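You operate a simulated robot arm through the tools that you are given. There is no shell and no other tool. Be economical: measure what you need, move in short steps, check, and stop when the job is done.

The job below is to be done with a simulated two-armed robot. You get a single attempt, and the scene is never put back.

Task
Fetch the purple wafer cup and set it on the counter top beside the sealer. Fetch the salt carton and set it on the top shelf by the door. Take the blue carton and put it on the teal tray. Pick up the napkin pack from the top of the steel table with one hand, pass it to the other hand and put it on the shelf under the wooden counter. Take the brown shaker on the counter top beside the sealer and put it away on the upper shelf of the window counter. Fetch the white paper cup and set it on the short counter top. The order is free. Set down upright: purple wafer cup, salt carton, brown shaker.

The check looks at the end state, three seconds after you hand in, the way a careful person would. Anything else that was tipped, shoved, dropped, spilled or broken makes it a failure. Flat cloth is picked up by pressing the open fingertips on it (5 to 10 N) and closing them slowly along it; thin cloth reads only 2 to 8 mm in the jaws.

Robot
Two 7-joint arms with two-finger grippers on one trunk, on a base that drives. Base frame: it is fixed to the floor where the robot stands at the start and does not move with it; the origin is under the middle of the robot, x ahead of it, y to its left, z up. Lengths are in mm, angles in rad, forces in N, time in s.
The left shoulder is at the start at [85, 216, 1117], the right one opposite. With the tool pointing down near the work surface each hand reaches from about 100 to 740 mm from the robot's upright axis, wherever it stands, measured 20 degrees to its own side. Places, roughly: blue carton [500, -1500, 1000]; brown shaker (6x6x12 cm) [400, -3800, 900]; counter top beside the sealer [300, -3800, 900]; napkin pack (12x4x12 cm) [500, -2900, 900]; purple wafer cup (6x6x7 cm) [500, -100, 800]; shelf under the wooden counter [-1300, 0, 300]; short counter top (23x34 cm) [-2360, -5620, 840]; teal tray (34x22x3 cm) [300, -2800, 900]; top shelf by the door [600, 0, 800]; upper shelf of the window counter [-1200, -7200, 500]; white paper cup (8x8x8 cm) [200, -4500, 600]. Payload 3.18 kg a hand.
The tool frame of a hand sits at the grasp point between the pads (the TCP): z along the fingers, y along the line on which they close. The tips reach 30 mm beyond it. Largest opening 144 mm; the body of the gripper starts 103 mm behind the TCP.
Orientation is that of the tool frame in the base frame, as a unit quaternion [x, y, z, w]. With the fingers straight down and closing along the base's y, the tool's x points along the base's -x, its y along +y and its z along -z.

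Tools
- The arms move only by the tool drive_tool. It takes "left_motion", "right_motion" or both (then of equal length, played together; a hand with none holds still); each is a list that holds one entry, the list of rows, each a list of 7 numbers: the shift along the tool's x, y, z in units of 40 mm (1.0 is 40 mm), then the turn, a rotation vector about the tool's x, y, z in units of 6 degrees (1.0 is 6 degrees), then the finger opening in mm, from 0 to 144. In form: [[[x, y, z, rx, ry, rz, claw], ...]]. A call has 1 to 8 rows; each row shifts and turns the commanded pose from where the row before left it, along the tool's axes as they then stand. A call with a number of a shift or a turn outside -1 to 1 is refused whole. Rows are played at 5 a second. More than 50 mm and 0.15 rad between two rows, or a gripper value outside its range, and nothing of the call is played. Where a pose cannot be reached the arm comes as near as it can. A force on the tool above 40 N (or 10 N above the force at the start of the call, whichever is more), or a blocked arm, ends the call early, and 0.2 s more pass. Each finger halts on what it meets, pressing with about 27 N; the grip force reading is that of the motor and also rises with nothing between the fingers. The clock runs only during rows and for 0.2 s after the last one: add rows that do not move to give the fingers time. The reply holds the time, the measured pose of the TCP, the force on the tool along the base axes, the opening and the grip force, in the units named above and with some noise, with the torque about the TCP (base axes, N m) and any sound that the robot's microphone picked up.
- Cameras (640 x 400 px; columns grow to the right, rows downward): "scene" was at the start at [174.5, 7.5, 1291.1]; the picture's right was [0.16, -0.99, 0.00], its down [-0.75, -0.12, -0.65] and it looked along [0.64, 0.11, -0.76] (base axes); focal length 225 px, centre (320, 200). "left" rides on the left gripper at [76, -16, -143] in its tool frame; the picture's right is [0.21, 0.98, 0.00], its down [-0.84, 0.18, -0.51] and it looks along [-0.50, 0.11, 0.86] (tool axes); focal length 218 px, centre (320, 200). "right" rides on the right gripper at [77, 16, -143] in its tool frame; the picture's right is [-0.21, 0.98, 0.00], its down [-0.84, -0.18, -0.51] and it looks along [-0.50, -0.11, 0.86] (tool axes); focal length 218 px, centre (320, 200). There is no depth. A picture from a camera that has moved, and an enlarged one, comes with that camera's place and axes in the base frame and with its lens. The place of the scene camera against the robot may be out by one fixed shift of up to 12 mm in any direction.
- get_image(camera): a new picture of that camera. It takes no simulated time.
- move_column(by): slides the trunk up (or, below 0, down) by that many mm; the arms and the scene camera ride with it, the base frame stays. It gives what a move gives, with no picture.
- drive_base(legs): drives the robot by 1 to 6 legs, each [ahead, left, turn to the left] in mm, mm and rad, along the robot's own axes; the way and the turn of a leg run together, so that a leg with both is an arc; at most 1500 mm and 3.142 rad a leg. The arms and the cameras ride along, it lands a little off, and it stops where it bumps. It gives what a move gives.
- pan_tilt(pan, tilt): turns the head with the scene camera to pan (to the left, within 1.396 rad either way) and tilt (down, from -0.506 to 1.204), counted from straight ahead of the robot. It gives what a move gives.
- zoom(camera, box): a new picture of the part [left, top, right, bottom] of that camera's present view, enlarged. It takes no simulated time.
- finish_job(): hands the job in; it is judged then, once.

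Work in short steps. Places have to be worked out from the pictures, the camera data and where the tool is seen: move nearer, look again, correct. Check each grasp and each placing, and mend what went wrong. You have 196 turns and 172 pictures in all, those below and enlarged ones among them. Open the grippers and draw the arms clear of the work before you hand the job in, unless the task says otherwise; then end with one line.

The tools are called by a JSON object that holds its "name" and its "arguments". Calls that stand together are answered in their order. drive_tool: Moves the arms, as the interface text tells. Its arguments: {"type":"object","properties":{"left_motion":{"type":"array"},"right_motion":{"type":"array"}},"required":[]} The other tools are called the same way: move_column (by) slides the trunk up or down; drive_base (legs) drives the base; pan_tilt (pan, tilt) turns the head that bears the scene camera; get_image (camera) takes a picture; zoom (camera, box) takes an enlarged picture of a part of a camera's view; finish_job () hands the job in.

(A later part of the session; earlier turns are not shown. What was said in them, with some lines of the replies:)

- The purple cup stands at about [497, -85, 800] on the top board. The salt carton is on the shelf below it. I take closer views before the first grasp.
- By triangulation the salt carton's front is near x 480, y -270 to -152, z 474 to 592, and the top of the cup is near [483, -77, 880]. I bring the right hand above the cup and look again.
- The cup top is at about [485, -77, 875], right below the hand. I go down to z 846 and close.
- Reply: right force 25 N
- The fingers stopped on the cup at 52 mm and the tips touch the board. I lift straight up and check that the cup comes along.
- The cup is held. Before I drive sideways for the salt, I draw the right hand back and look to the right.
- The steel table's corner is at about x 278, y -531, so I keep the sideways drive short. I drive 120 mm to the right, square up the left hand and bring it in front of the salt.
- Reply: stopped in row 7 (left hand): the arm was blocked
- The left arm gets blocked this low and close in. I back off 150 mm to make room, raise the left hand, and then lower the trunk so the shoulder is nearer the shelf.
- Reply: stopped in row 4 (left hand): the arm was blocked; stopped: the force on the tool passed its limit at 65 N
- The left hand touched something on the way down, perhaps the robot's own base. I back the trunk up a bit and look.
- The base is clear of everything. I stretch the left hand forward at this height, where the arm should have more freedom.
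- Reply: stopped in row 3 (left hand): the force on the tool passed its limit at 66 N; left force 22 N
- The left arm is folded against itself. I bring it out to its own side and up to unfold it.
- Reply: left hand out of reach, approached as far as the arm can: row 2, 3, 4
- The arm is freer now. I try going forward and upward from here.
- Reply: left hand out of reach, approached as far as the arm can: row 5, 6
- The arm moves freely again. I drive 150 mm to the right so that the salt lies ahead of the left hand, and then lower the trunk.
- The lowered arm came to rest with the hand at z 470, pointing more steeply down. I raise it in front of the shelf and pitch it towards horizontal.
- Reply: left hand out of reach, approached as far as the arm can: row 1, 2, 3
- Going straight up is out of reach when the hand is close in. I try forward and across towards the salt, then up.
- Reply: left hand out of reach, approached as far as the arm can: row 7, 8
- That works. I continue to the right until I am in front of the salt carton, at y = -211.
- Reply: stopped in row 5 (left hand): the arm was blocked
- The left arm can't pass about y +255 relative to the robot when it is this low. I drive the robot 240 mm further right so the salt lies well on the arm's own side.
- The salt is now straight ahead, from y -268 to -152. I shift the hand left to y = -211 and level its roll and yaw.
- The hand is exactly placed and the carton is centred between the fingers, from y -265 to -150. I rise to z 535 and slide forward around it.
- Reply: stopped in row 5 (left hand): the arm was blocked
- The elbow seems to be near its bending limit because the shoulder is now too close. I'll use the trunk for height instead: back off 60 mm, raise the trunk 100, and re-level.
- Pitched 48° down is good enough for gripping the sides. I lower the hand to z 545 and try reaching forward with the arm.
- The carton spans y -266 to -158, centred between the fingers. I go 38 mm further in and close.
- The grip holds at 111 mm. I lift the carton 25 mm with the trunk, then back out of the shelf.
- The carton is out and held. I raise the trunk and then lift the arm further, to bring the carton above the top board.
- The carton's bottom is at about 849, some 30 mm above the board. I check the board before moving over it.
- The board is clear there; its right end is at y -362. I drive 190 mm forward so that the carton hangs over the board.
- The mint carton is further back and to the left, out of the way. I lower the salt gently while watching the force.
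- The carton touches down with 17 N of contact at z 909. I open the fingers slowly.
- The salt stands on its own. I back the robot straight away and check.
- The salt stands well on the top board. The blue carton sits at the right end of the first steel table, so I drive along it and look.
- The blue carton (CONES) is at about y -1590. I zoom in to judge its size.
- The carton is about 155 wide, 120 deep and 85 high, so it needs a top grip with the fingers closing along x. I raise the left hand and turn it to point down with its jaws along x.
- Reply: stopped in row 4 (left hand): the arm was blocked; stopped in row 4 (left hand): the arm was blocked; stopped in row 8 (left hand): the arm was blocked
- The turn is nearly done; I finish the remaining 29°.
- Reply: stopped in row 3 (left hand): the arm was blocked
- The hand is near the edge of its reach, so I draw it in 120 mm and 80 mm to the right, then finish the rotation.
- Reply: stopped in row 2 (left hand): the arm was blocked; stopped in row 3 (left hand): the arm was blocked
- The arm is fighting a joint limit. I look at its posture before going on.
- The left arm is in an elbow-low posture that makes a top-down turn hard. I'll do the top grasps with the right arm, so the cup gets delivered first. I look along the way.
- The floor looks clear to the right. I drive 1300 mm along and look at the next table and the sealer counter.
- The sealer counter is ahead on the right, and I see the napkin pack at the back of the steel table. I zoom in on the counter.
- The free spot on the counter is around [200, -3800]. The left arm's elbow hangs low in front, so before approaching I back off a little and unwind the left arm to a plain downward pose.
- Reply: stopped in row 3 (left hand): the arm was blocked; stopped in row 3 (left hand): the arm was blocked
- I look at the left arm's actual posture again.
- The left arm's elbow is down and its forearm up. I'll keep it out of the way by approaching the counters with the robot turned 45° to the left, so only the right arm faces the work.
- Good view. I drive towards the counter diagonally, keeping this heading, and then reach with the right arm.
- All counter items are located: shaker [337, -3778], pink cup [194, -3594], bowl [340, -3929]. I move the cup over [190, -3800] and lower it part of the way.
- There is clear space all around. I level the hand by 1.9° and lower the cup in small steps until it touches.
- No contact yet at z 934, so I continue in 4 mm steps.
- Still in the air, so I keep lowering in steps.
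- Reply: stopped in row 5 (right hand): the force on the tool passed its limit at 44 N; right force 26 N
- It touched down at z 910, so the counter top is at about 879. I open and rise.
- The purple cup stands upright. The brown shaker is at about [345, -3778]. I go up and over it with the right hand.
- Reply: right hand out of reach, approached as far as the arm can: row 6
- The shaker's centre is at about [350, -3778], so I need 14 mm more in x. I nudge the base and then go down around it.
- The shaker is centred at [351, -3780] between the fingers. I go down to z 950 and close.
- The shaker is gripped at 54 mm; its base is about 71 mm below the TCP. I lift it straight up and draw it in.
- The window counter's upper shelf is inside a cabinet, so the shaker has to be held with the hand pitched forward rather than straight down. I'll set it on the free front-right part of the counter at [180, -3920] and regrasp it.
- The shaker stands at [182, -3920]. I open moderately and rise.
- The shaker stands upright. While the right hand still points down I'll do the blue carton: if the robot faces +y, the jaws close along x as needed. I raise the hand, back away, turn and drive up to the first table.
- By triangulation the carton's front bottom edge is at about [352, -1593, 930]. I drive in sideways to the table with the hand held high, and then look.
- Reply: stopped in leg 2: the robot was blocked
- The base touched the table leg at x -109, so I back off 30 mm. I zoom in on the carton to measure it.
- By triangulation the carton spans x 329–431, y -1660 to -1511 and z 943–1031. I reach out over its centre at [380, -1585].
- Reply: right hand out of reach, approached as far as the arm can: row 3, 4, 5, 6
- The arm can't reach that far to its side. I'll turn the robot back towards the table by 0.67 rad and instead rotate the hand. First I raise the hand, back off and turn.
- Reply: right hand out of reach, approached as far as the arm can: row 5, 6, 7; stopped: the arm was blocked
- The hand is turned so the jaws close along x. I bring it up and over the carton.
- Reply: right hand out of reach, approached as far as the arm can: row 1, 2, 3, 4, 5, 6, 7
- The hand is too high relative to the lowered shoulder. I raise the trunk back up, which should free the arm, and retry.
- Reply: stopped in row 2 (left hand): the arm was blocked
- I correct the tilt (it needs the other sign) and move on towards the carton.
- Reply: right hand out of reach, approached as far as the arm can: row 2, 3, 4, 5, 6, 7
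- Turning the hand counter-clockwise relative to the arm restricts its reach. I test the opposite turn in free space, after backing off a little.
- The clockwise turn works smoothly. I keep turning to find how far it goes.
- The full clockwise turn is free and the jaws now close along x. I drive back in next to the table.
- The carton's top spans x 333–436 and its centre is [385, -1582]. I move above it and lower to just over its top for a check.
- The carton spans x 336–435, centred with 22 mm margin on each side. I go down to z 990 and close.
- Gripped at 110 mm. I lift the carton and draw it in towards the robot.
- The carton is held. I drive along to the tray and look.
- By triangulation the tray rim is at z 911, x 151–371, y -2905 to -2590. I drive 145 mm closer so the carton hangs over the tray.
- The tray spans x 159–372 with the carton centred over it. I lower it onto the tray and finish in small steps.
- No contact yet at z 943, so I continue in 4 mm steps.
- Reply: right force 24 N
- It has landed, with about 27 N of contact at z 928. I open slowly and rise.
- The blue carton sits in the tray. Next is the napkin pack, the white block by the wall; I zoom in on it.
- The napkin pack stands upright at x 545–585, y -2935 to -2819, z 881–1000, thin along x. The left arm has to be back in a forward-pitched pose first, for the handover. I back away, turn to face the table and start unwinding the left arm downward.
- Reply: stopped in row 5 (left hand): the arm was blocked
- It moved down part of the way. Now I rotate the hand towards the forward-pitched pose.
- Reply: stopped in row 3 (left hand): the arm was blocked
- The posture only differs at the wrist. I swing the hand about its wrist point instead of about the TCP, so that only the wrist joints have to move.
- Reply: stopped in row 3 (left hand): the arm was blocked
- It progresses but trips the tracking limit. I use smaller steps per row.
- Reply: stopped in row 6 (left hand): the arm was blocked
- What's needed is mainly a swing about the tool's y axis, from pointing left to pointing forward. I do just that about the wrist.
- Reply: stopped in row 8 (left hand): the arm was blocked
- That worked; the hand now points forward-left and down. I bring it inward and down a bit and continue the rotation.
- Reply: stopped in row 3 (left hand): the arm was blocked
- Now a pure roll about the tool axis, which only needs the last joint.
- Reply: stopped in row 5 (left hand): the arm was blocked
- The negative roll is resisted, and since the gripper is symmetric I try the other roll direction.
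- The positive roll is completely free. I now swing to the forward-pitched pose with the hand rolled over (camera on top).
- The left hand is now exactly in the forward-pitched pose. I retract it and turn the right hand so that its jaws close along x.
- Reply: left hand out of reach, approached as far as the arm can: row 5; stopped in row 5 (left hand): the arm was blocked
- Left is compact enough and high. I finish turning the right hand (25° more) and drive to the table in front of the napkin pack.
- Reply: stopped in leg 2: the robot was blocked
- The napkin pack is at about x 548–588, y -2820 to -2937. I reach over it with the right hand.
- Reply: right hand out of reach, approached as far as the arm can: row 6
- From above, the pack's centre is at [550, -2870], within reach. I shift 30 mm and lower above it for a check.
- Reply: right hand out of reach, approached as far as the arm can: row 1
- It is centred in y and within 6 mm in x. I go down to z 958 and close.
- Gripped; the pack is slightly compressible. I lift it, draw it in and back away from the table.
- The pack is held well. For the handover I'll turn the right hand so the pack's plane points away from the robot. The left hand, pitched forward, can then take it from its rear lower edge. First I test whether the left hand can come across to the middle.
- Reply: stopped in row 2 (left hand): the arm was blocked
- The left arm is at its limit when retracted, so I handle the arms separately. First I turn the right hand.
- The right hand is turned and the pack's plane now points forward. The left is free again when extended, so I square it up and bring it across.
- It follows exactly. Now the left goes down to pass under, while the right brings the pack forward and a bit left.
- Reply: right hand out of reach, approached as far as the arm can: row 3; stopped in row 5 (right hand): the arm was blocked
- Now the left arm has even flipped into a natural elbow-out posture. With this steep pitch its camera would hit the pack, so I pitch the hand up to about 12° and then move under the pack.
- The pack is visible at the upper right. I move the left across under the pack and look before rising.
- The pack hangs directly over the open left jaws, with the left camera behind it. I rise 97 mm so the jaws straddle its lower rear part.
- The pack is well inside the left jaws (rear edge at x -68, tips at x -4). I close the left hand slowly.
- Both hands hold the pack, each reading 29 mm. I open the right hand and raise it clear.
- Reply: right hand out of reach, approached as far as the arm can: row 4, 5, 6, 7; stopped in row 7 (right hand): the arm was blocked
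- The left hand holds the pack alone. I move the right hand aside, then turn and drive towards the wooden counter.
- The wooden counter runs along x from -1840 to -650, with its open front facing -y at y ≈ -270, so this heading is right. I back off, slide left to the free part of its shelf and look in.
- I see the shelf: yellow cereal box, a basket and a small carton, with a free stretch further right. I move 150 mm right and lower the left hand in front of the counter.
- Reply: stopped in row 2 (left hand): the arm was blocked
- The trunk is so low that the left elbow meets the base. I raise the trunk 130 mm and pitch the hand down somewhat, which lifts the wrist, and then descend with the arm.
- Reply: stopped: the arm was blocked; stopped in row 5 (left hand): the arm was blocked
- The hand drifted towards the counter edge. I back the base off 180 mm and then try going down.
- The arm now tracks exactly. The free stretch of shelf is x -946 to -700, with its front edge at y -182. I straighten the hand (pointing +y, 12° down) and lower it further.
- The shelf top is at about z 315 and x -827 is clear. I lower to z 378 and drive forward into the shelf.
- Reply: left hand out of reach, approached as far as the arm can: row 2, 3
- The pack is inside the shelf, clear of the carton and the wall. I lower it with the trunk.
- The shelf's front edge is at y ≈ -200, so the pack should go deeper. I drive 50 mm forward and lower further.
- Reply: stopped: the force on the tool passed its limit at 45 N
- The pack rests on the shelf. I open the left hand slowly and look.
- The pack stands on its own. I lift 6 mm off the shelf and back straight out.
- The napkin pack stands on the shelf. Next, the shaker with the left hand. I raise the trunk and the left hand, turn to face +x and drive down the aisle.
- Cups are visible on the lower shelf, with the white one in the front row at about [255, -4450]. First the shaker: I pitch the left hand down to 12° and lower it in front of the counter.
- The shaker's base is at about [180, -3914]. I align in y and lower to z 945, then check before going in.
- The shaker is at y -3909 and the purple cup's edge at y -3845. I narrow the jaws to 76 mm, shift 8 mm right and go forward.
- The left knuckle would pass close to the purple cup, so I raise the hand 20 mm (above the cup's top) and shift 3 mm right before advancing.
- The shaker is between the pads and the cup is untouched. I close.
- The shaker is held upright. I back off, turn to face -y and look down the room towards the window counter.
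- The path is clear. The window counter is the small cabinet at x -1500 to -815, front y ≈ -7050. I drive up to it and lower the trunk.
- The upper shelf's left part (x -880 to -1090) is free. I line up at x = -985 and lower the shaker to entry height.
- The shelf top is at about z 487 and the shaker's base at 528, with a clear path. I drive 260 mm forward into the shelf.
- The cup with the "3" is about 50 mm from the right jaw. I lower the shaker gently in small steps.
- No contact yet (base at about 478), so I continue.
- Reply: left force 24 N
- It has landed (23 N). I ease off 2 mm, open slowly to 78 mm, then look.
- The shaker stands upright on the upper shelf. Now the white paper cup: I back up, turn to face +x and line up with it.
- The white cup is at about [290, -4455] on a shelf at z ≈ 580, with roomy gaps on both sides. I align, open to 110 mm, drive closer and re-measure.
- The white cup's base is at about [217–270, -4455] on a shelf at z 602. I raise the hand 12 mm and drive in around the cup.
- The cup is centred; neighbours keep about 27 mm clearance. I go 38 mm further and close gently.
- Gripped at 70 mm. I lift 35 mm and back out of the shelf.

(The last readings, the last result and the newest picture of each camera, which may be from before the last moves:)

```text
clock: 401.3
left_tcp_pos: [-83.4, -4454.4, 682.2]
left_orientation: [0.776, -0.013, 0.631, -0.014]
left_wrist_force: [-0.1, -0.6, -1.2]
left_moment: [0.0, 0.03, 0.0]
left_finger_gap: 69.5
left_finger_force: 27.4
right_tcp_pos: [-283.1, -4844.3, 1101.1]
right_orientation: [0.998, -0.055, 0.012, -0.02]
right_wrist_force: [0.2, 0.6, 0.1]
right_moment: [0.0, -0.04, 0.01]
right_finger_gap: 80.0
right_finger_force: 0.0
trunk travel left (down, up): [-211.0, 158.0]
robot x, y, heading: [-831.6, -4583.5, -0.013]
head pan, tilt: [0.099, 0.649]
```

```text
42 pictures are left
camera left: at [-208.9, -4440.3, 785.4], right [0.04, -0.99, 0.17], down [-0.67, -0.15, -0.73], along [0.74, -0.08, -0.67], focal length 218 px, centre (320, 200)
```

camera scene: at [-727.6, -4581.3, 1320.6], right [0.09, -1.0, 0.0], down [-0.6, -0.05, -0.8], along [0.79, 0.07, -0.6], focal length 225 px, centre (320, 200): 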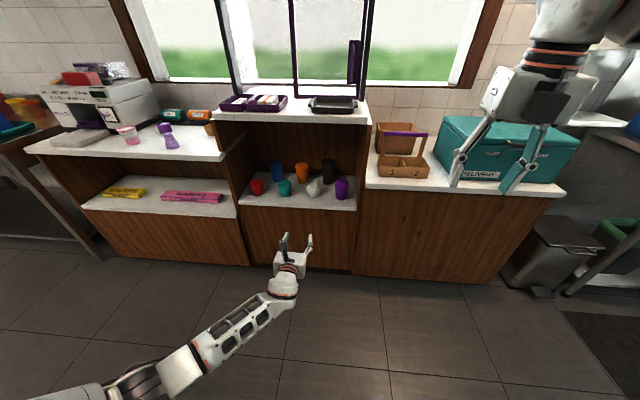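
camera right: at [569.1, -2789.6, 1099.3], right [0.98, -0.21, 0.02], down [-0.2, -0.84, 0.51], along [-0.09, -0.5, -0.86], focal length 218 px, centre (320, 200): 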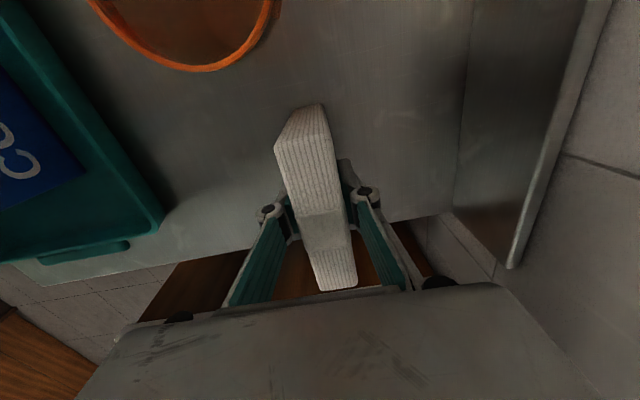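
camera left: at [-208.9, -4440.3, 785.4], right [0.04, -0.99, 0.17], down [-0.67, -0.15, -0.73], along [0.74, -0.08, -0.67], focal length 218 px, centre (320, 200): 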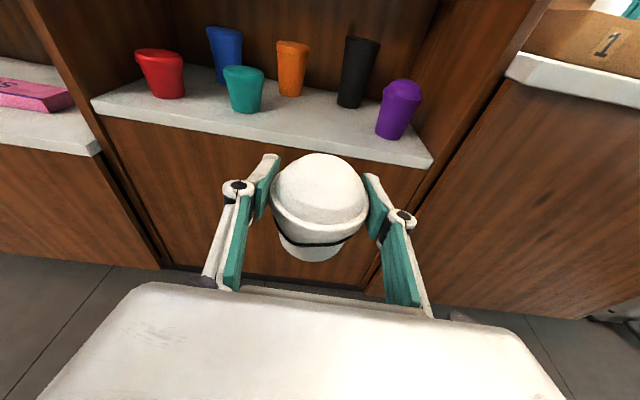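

The cup is held; its base is 41 mm below the TCP. I turn around towards the short counter on the -x side and look.

{"name": "drive_base", "arguments": {"legs": [[-150, 0, 0], [0, 0, 1.58], [0, 0, 1.57], [0, 850, 0]]}}

{"name": "move_column", "arguments": {"by": 150}}

{"name": "pan_tilt", "arguments": {"pan": 0.05, "tilt": 0.45}}

{"name": "get_image", "arguments": {"camera": "scene"}}

```text
clock: 417.8
left_tcp_pos: [-1745.1, -5561.2, 681.2]
left_orientation: [0.015, 0.776, -0.012, -0.63]
left_wrist_force: [0.2, -0.2, -1.4]
left_moment: [-0.02, 0.01, -0.02]
left_finger_gap: 69.4
left_finger_force: 27.1
right_tcp_pos: [-1546.3, -5170.4, 1100.2]
right_orientation: [0.058, 0.998, -0.02, -0.012]
right_wrist_force: [0.0, 0.2, 0.7]
right_moment: [-0.02, 0.0, -0.03]
right_finger_gap: 80.0
right_finger_force: 0.1
trunk travel left (down, up): [-211.0, 158.0]
robot x, y, heading: [-995.9, -5431.0, 3.124]
head pan, tilt: [0.099, 0.649]
```

```text
clock: 419.5
left_tcp_pos: [-1745.4, -5559.8, 830.5]
left_orientation: [0.013, 0.776, -0.013, -0.631]
left_wrist_force: [0.2, -0.6, -1.5]
left_moment: [-0.02, 0.03, 0.0]
left_finger_gap: 69.4
left_finger_force: 27.7
right_tcp_pos: [-1546.4, -5170.6, 1250.8]
right_orientation: [0.058, 0.998, -0.021, -0.012]
right_wrist_force: [-0.6, 0.2, 0.2]
right_moment: [0.0, 0.0, 0.01]
right_finger_gap: 80.0
right_finger_force: 0.1
trunk travel left (down, up): [-361.0, 8.0]
robot x, y, heading: [-998.8, -5433.1, 3.13]
head pan, tilt: [0.099, 0.649]
```

```text
clock: 420.2
left_tcp_pos: [-1745.6, -5561.4, 829.9]
left_orientation: [0.014, 0.776, -0.013, -0.63]
left_wrist_force: [-0.5, -0.8, -2.8]
left_moment: [0.01, -0.02, 0.03]
left_finger_gap: 69.5
left_finger_force: 26.7
right_tcp_pos: [-1546.1, -5170.9, 1251.0]
right_orientation: [0.058, 0.998, -0.021, -0.011]
right_wrist_force: [-0.6, -0.1, -0.3]
right_moment: [-0.01, -0.02, -0.02]
right_finger_gap: 80.2
right_finger_force: 0.0
trunk travel left (down, up): [-361.0, 8.0]
robot x, y, heading: [-992.8, -5434.6, 3.132]
head pan, tilt: [0.051, 0.45]
```

```text
41 pictures are left
camera scene: at [-1127.3, -5440.4, 1491.1], right [-0.04, 1.0, 0.0], down [0.44, 0.02, -0.9], along [-0.9, -0.03, -0.44], focal length 225 px, centre (320, 200)
```

scene: 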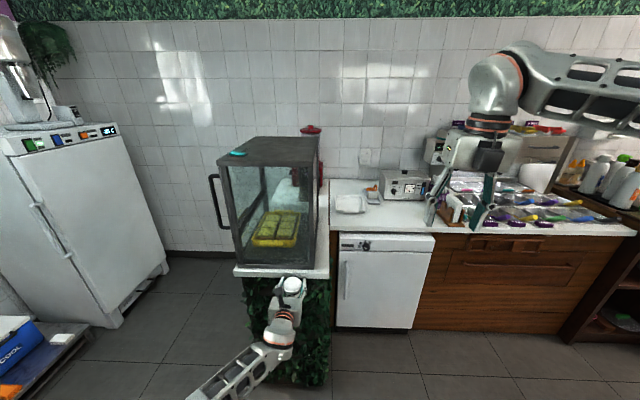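

The free "short counter top" must be the strip behind the glass case, around x -2475 to -2245, y -5790 to -5450. I raise the cup high, move to the pocket in front of the dishwasher, turn a bit left and look.

{"name": "drive_tool", "arguments": {"left_motion": [[[0.95, 0, -0.2, 0, 0, 0, 62], [0.95, 0, -0.2, 0, 0, 0, 62], [0.95, 0, -0.2, 0, 0, 0, 62], [0.95, 0, -0.2, 0, 0, 0, 62], [0.95, 0, -0.2, 0, 0, 0, 62], [0.95, 0, -0.2, 0, 0, 0, 62], [0.95, 0, -0.2, 0, 0, 0, 62]]]}}

{"name": "drive_base", "arguments": {"legs": [[0, -400, 0], [560, 0, 0]]}}

{"name": "pan_tilt", "arguments": {"pan": 0.65, "tilt": 0.6}}

{"name": "get_image", "arguments": {"camera": "scene"}}

{"name": "get_image", "arguments": {"camera": "left"}}

```text
clock: 421.8
left_tcp_pos: [-1745.8, -5550.8, 1102.1]
left_orientation: [0.014, 0.776, -0.014, -0.631]
left_wrist_force: [1.0, 0.1, -1.1]
left_moment: [-0.02, -0.01, 0.01]
left_finger_gap: 69.9
left_finger_force: 27.2
right_tcp_pos: [-1547.2, -5172.3, 1250.2]
right_orientation: [0.057, 0.998, -0.02, -0.011]
right_wrist_force: [0.2, -0.3, 0.4]
right_moment: [0.0, 0.03, 0.01]
right_finger_gap: 80.0
right_finger_force: 0.1
trunk travel left (down, up): [-361.0, 8.0]
robot x, y, heading: [-999.2, -5434.1, 3.127]
head pan, tilt: [0.051, 0.45]
```

```text
clock: 428.7
left_tcp_pos: [-2296.5, -5141.4, 1101.9]
left_orientation: [0.016, 0.776, -0.011, -0.631]
left_wrist_force: [0.3, 0.0, -1.9]
left_moment: [-0.01, -0.01, 0.01]
left_finger_gap: 69.3
left_finger_force: 26.7
right_tcp_pos: [-2096.5, -4760.5, 1250.5]
right_orientation: [0.058, 0.998, -0.02, -0.012]
right_wrist_force: [-0.5, 0.0, -0.7]
right_moment: [-0.03, -0.01, -0.03]
right_finger_gap: 79.8
right_finger_force: 0.1
trunk travel left (down, up): [-361.0, 8.0]
robot x, y, heading: [-1547.6, -5023.8, 3.121]
head pan, tilt: [0.051, 0.45]
```

```text
clock: 429.7
left_tcp_pos: [-2295.2, -5140.3, 1102.4]
left_orientation: [0.015, 0.776, -0.012, -0.631]
left_wrist_force: [0.0, 1.0, -0.6]
left_moment: [0.03, 0.02, 0.02]
left_finger_gap: 69.5
left_finger_force: 26.6
right_tcp_pos: [-2096.4, -4760.3, 1252.0]
right_orientation: [0.058, 0.998, -0.02, -0.012]
right_wrist_force: [-0.3, 0.5, 0.3]
right_moment: [0.02, -0.04, -0.01]
right_finger_gap: 80.1
right_finger_force: 0.1
trunk travel left (down, up): [-361.0, 8.0]
robot x, y, heading: [-1549.1, -5022.0, 3.125]
head pan, tilt: [0.649, 0.6]
```

```text
40 pictures are left
camera scene: at [-1656.9, -5079.7, 1477.6], right [-0.59, 0.81, 0.0], down [0.46, 0.33, -0.83], along [-0.67, -0.49, -0.56], focal length 225 px, centre (320, 200)
```

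scene: 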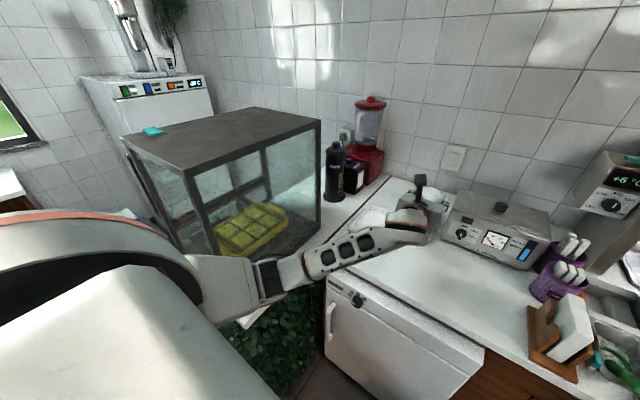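

```text
39 pictures are left
camera left: at [-2172.3, -5153.3, 1206.8], right [-0.03, 0.99, 0.17], down [0.67, 0.15, -0.73], along [-0.74, 0.09, -0.67], focal length 218 px, centre (320, 200)
```

left: 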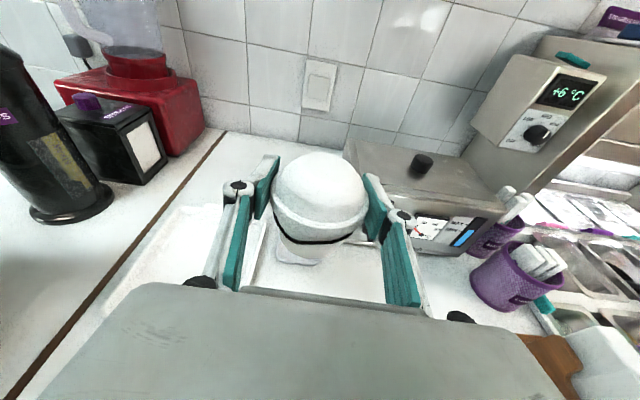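

Now it's clear: the free strip of the short counter lies to the right of and behind the glass case, and the bottle stands at (-2460, -5585). The best spot is about (-2345, -5505), approached diagonally. I turn the left hand 45° counter-clockwise.

{"name": "drive_tool", "arguments": {"left_motion": [[[0, 0, 0, 0.917, 0, -0.19, 62], [0, 0, 0, 0.917, 0, -0.19, 62], [0, 0, 0, 0.917, 0, -0.19, 62], [0, 0, 0, 0.917, 0, -0.19, 62], [0, 0, 0, 0.917, 0, -0.19, 62], [0, 0, 0, 0.917, 0, -0.19, 62], [0, 0, 0, 0.917, 0, -0.19, 62], [0, 0, 0, 0.917, 0, -0.19, 62]]]}}

{"name": "get_image", "arguments": {"camera": "scene"}}

```text
clock: 431.7
left_tcp_pos: [-2308.3, -5228.5, 1092.5]
left_orientation: [-0.292, 0.685, -0.315, -0.588]
left_wrist_force: [0.5, 0.2, -1.6]
left_moment: [0.02, 0.01, -0.02]
left_finger_gap: 69.6
left_finger_force: 27.2
right_tcp_pos: [-2095.9, -4760.3, 1251.8]
right_orientation: [0.058, 0.998, -0.02, -0.012]
right_wrist_force: [-0.3, -0.4, -0.3]
right_moment: [-0.01, -0.02, 0.03]
right_finger_gap: 80.3
right_finger_force: 0.1
trunk travel left (down, up): [-361.0, 8.0]
robot x, y, heading: [-1545.4, -5023.3, 3.126]
head pan, tilt: [0.649, 0.6]
stopped in row 8 (left hand): the arm was blocked; the commanded pose is now the measured one
```

```text
38 pictures are left
camera scene: at [-1656.6, -5080.2, 1477.6], right [-0.59, 0.81, 0.0], down [0.46, 0.33, -0.83], along [-0.67, -0.49, -0.56], focal length 225 px, centre (320, 200)
```

scene: 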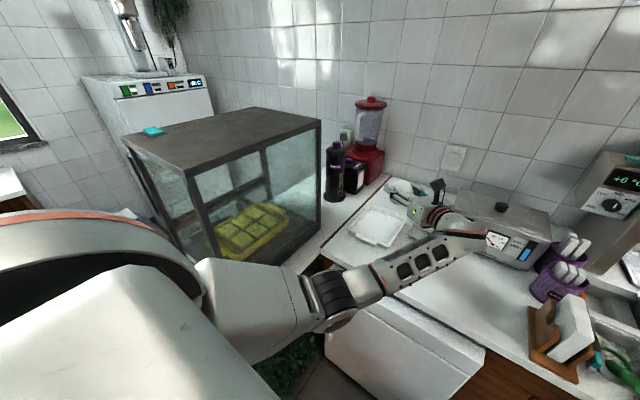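

The hand now points diagonally at the spot and the elbow is away from the case. I shift the base a little (80 mm left, 35 mm forward), then extend the arm part of the way and check clearances.

{"name": "drive_base", "arguments": {"legs": [[35, 80, 0]]}}

{"name": "drive_tool", "arguments": {"left_motion": [[[0.03, -0.61, 0.77, 0, 0, 0, 62], [0.03, -0.61, 0.77, 0, 0, 0, 62], [0.03, -0.61, 0.77, 0, 0, 0, 62], [0, 0, 0, 0, 0, 0, 62]]]}}

{"name": "get_image", "arguments": {"camera": "scene"}}

{"name": "get_image", "arguments": {"camera": "left"}}

```text
clock: 433.1
left_tcp_pos: [-2344.5, -5307.9, 1090.0]
left_orientation: [-0.29, 0.686, -0.314, -0.589]
left_wrist_force: [0.9, 0.2, -1.9]
left_moment: [-0.01, 0.05, 0.01]
left_finger_gap: 69.4
left_finger_force: 26.7
right_tcp_pos: [-2132.8, -4840.8, 1250.7]
right_orientation: [0.058, 0.998, -0.02, -0.012]
right_wrist_force: [0.2, -1.0, 0.3]
right_moment: [0.04, -0.01, 0.0]
right_finger_gap: 79.9
right_finger_force: 0.0
trunk travel left (down, up): [-361.0, 8.0]
robot x, y, heading: [-1582.5, -5103.4, 3.125]
head pan, tilt: [0.649, 0.6]
```

```text
clock: 434.1
left_tcp_pos: [-2346.4, -5423.8, 1091.1]
left_orientation: [-0.29, 0.686, -0.315, -0.588]
left_wrist_force: [-0.1, 0.3, -1.1]
left_moment: [0.07, 0.0, 0.02]
left_finger_gap: 69.6
left_finger_force: 26.9
right_tcp_pos: [-2133.1, -4839.0, 1250.0]
right_orientation: [0.058, 0.998, -0.02, -0.011]
right_wrist_force: [0.1, 0.2, -0.3]
right_moment: [-0.01, 0.0, -0.04]
right_finger_gap: 80.1
right_finger_force: 0.1
trunk travel left (down, up): [-361.0, 8.0]
robot x, y, heading: [-1582.9, -5103.2, 3.125]
head pan, tilt: [0.649, 0.6]
```

```text
37 pictures are left
camera scene: at [-1693.0, -5158.4, 1477.6], right [-0.59, 0.81, 0.0], down [0.46, 0.33, -0.83], along [-0.67, -0.49, -0.56], focal length 225 px, centre (320, 200)
```

scene: 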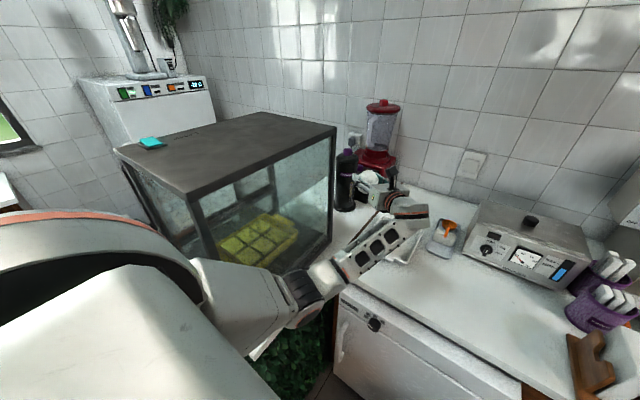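

```text
36 pictures are left
camera left: at [-2255.9, -5326.0, 1183.4], right [-0.78, 0.61, 0.12], down [0.3, 0.53, -0.8], along [-0.55, -0.58, -0.59], focal length 218 px, centre (320, 200)
```

left: 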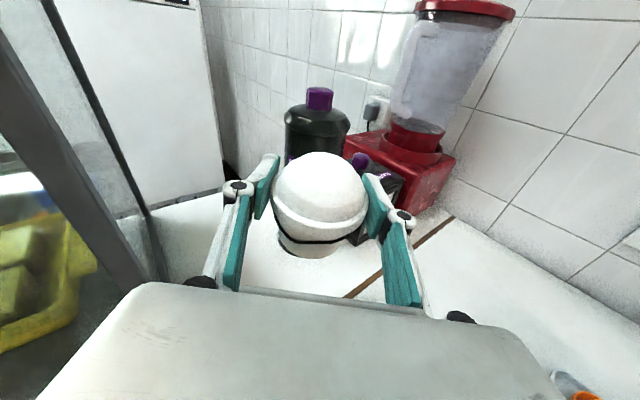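

There's room. I extend the last 80 mm, pitch the hand down by about 15° (to keep the wrist and forearm clear of the counter) and lower partly with the arm, then check.

{"name": "drive_tool", "arguments": {"left_motion": [[[0.03, -0.61, 0.77, 0, 0, 0, 62], [0.03, -0.61, 0.77, 0, 0, 0, 62], [0, 0, 0, 0, -0.85, 0, 62], [0, 0, 0, 0, -0.85, 0, 62], [0, 0, 0, 0, -0.85, 0, 62], [0, 0, 0, 0, 0, 0, 62]]]}}

{"name": "drive_tool", "arguments": {"left_motion": [[[-0.84, 0, 0.33, 0, 0, 0, 62], [-0.84, 0, 0.33, 0, 0, 0, 62], [-0.84, 0, 0.33, 0, 0, 0, 62], [0, 0, 0, 0, 0, 0, 62]]]}}

{"name": "get_image", "arguments": {"camera": "scene"}}

{"name": "get_image", "arguments": {"camera": "left"}}

```text
clock: 435.5
left_tcp_pos: [-2348.2, -5502.9, 1090.2]
left_orientation: [-0.33, 0.759, -0.273, -0.49]
left_wrist_force: [-0.2, 0.6, -1.4]
left_moment: [-0.01, -0.01, 0.0]
left_finger_gap: 69.6
left_finger_force: 27.5
right_tcp_pos: [-2132.5, -4840.6, 1252.0]
right_orientation: [0.058, 0.998, -0.021, -0.013]
right_wrist_force: [-0.2, -0.3, 0.2]
right_moment: [0.02, 0.0, 0.01]
right_finger_gap: 80.0
right_finger_force: 0.0
trunk travel left (down, up): [-361.0, 8.0]
robot x, y, heading: [-1580.0, -5101.1, 3.122]
head pan, tilt: [0.649, 0.6]
```

```text
clock: 436.5
left_tcp_pos: [-2337.8, -5508.2, 983.6]
left_orientation: [-0.329, 0.758, -0.273, -0.493]
left_wrist_force: [-0.3, 0.0, -2.5]
left_moment: [0.04, -0.07, -0.03]
left_finger_gap: 69.7
left_finger_force: 27.3
right_tcp_pos: [-2132.1, -4838.4, 1250.7]
right_orientation: [0.059, 0.998, -0.02, -0.011]
right_wrist_force: [0.0, 1.0, 0.1]
right_moment: [-0.03, 0.0, 0.02]
right_finger_gap: 80.2
right_finger_force: 0.1
trunk travel left (down, up): [-361.0, 8.0]
robot x, y, heading: [-1585.0, -5100.0, 3.127]
head pan, tilt: [0.649, 0.6]
```

```text
35 pictures are left
camera scene: at [-1692.8, -5158.9, 1477.7], right [-0.59, 0.81, 0.0], down [0.46, 0.33, -0.83], along [-0.67, -0.49, -0.56], focal length 225 px, centre (320, 200)
```

scene: 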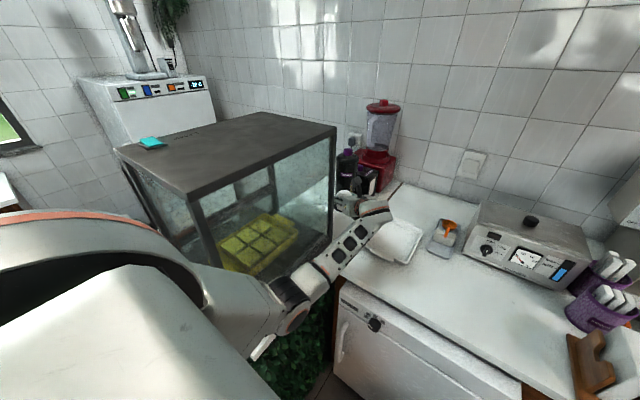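

```text
34 pictures are left
camera left: at [-2268.6, -5431.0, 1108.1], right [-0.81, 0.57, 0.11], down [0.4, 0.68, -0.61], along [-0.42, -0.45, -0.78], focal length 218 px, centre (320, 200)
```

left: 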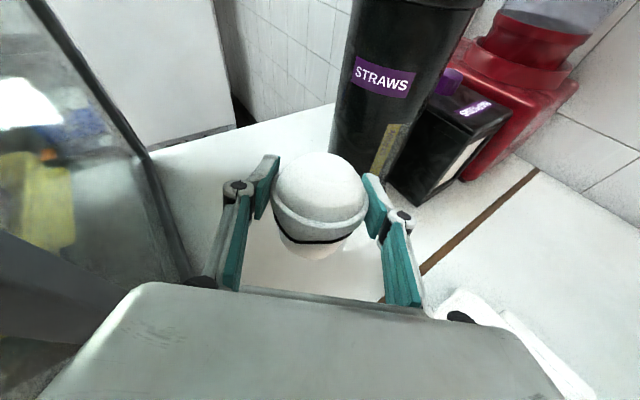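

The cup hangs over the free strip, about 70 mm from the case and well off the straw bottle. I lower further, then in small steps.

{"name": "drive_tool", "arguments": {"left_motion": [[[-0.74, 0.07, 0.29, 0, 0, 0, 62], [-0.74, 0.07, 0.29, 0, 0, 0, 62], [-0.14, 0.01, 0.055, 0, 0, 0, 62], [-0.14, 0.01, 0.055, 0, 0, 0, 62], [-0.1, 0.01, 0.04, 0, 0, 0, 62], [0, 0, 0, 0, 0, 0, 62]]]}}

{"name": "get_image", "arguments": {"camera": "left"}}

```text
clock: 437.9
left_tcp_pos: [-2339.2, -5508.9, 903.3]
left_orientation: [-0.33, 0.758, -0.273, -0.492]
left_wrist_force: [-0.2, -0.7, -1.7]
left_moment: [-0.01, -0.03, -0.04]
left_finger_gap: 69.4
left_finger_force: 27.2
right_tcp_pos: [-2132.2, -4839.4, 1251.0]
right_orientation: [0.059, 0.998, -0.021, -0.011]
right_wrist_force: [-0.7, 0.3, 0.2]
right_moment: [0.0, -0.01, 0.01]
right_finger_gap: 80.3
right_finger_force: 0.1
trunk travel left (down, up): [-361.0, 8.0]
robot x, y, heading: [-1580.0, -5099.6, 3.125]
head pan, tilt: [0.649, 0.6]
```

```text
33 pictures are left
camera left: at [-2269.4, -5431.1, 1027.4], right [-0.81, 0.57, 0.11], down [0.4, 0.68, -0.61], along [-0.42, -0.45, -0.79], focal length 218 px, centre (320, 200)
```

left: 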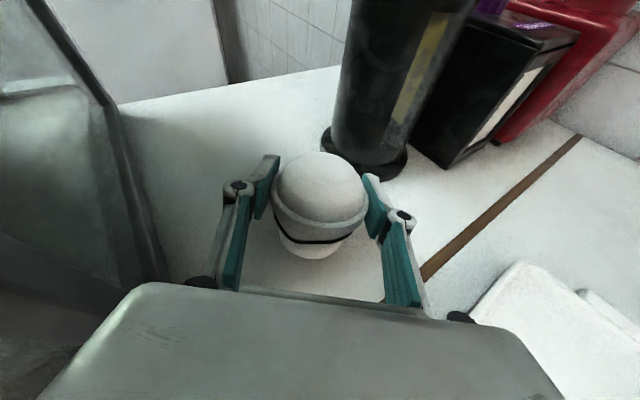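

All clear. I continue down in 4 mm steps until it touches.

{"name": "drive_tool", "arguments": {"left_motion": [[[-0.1, 0.01, 0.04, 0, 0.3, 0, 62], [-0.1, 0.01, 0.04, 0, 0.3, 0, 62], [-0.1, 0.01, 0.04, 0, 0.2, 0, 62], [-0.1, 0.01, 0.04, 0, 0, 0, 62], [0, 0, 0, 0, 0, 0, 62]]]}}

```text
clock: 439.1
left_tcp_pos: [-2338.7, -5510.3, 891.4]
left_orientation: [-0.318, 0.735, -0.287, -0.526]
left_wrist_force: [7.0, -0.3, 26.6]
left_moment: [-0.16, 0.26, 0.06]
left_finger_gap: 69.9
left_finger_force: 27.0
right_tcp_pos: [-2130.1, -4837.9, 1252.7]
right_orientation: [0.058, 0.998, -0.021, -0.014]
right_wrist_force: [0.4, 0.2, 1.0]
right_moment: [-0.02, -0.05, 0.0]
right_finger_gap: 80.0
right_finger_force: 0.0
trunk travel left (down, up): [-361.0, 8.0]
robot x, y, heading: [-1581.6, -5099.6, 3.122]
head pan, tilt: [0.649, 0.6]
```

It touched at z 891. I ease off slightly and open slowly.

{"name": "drive_tool", "arguments": {"left_motion": [[[0.05, 0, -0.02, 0, 0, 0, 66], [0, 0, 0, 0, 0, 0, 71], [0, 0, 0, 0, 0, 0, 75], [0, 0, 0, 0, 0, 0, 80], [0, 0, 0, 0, 0, 0, 86], [0, 0, 0, 0, 0, 0, 90], [0, 0, 0, 0, 0, 0, 90]]]}}

{"name": "get_image", "arguments": {"camera": "left"}}

```text
clock: 440.7
left_tcp_pos: [-2341.1, -5508.8, 888.0]
left_orientation: [-0.318, 0.737, -0.286, -0.524]
left_wrist_force: [-0.4, -0.3, -0.9]
left_moment: [-0.03, -0.01, 0.0]
left_finger_gap: 89.7
left_finger_force: 0.1
right_tcp_pos: [-2133.4, -4840.9, 1251.0]
right_orientation: [0.059, 0.998, -0.02, -0.011]
right_wrist_force: [0.1, 0.0, 0.5]
right_moment: [-0.01, 0.04, 0.03]
right_finger_gap: 80.0
right_finger_force: 0.0
trunk travel left (down, up): [-361.0, 8.0]
robot x, y, heading: [-1584.3, -5100.2, 3.122]
head pan, tilt: [0.649, 0.6]
```

```text
32 pictures are left
camera left: at [-2263.4, -5424.5, 1003.4], right [-0.8, 0.58, 0.11], down [0.37, 0.64, -0.67], along [-0.47, -0.5, -0.73], focal length 218 px, centre (320, 200)
```

left: 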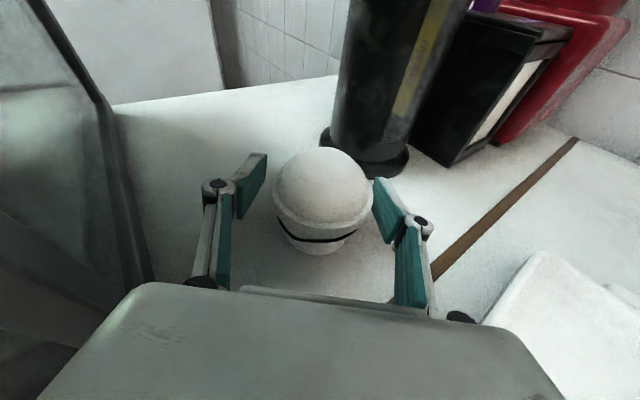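

The cup stands on its own. I retreat straight back along the hand's axis.

{"name": "drive_tool", "arguments": {"left_motion": [[[0, 0, -0.5, 0, 0, 0, 96], [0, 0, -0.8, 0, 0, 0, 96], [0, 0, -0.9, 0, 0, 0, 96], [0, 0, -0.9, 0, 0, 0, 96], [0.5, 0, -0.7, 0, 0, 0, 96], [0.8, 0, -0.3, 0, 0, 0, 96], [0.9, 0, 0, 0, 0, 0, 96], [0.9, 0, 0, 0, 0, 0, 96]]]}}

{"name": "get_image", "arguments": {"camera": "left"}}

```text
clock: 442.5
left_tcp_pos: [-2275.1, -5406.6, 1054.4]
left_orientation: [-0.317, 0.738, -0.286, -0.522]
left_wrist_force: [-0.3, 0.2, -0.7]
left_moment: [-0.01, 0.01, 0.02]
left_finger_gap: 96.1
left_finger_force: 0.0
right_tcp_pos: [-2132.1, -4840.3, 1250.3]
right_orientation: [0.059, 0.998, -0.02, -0.011]
right_wrist_force: [0.7, 0.7, 0.4]
right_moment: [0.05, -0.02, 0.0]
right_finger_gap: 80.0
right_finger_force: 0.1
trunk travel left (down, up): [-361.0, 8.0]
robot x, y, heading: [-1585.1, -5102.2, 3.125]
head pan, tilt: [0.649, 0.6]
```

```text
31 pictures are left
camera left: at [-2197.3, -5321.0, 1169.0], right [-0.8, 0.59, 0.11], down [0.37, 0.64, -0.67], along [-0.46, -0.5, -0.73], focal length 218 px, centre (320, 200)
```

left: 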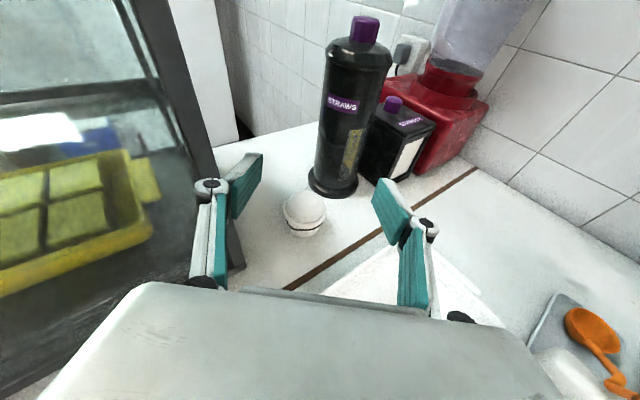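

The white cup stands upright on the short counter top. I move the robot clear of the counters: a bit to +y, then back.

{"name": "drive_base", "arguments": {"legs": [[0, -120, 0], [-600, 0, 0]]}}

{"name": "get_image", "arguments": {"camera": "scene"}}

```text
clock: 447.2
left_tcp_pos: [-1674.9, -5295.2, 1054.7]
left_orientation: [-0.318, 0.736, -0.286, -0.524]
left_wrist_force: [0.6, -0.2, -0.1]
left_moment: [0.0, 0.0, 0.01]
left_finger_gap: 96.2
left_finger_force: 0.1
right_tcp_pos: [-1531.8, -4729.4, 1251.1]
right_orientation: [0.059, 0.998, -0.02, -0.011]
right_wrist_force: [0.1, -0.1, 0.2]
right_moment: [-0.03, 0.02, 0.0]
right_finger_gap: 79.8
right_finger_force: 0.1
trunk travel left (down, up): [-361.0, 8.0]
robot x, y, heading: [-986.1, -4993.5, 3.117]
head pan, tilt: [0.649, 0.6]
```

```text
30 pictures are left
camera scene: at [-1092.6, -5048.4, 1477.7], right [-0.59, 0.81, 0.0], down [0.46, 0.33, -0.83], along [-0.67, -0.49, -0.56], focal length 225 px, centre (320, 200)
```

scene: 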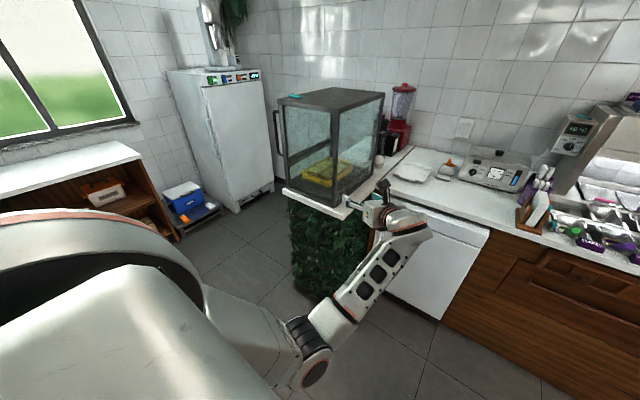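

All six items are placed, both grippers are open and the arms are clear of the work. I hand in.

{"name": "finish_job", "arguments": {}}

```text
The job is handed in.
```

All six items were moved to their places and looked right in the last picture I took of each, and I have handed the job in. The base bumped steel table 2 lightly twice, and in later pictures nothing on it had moved.
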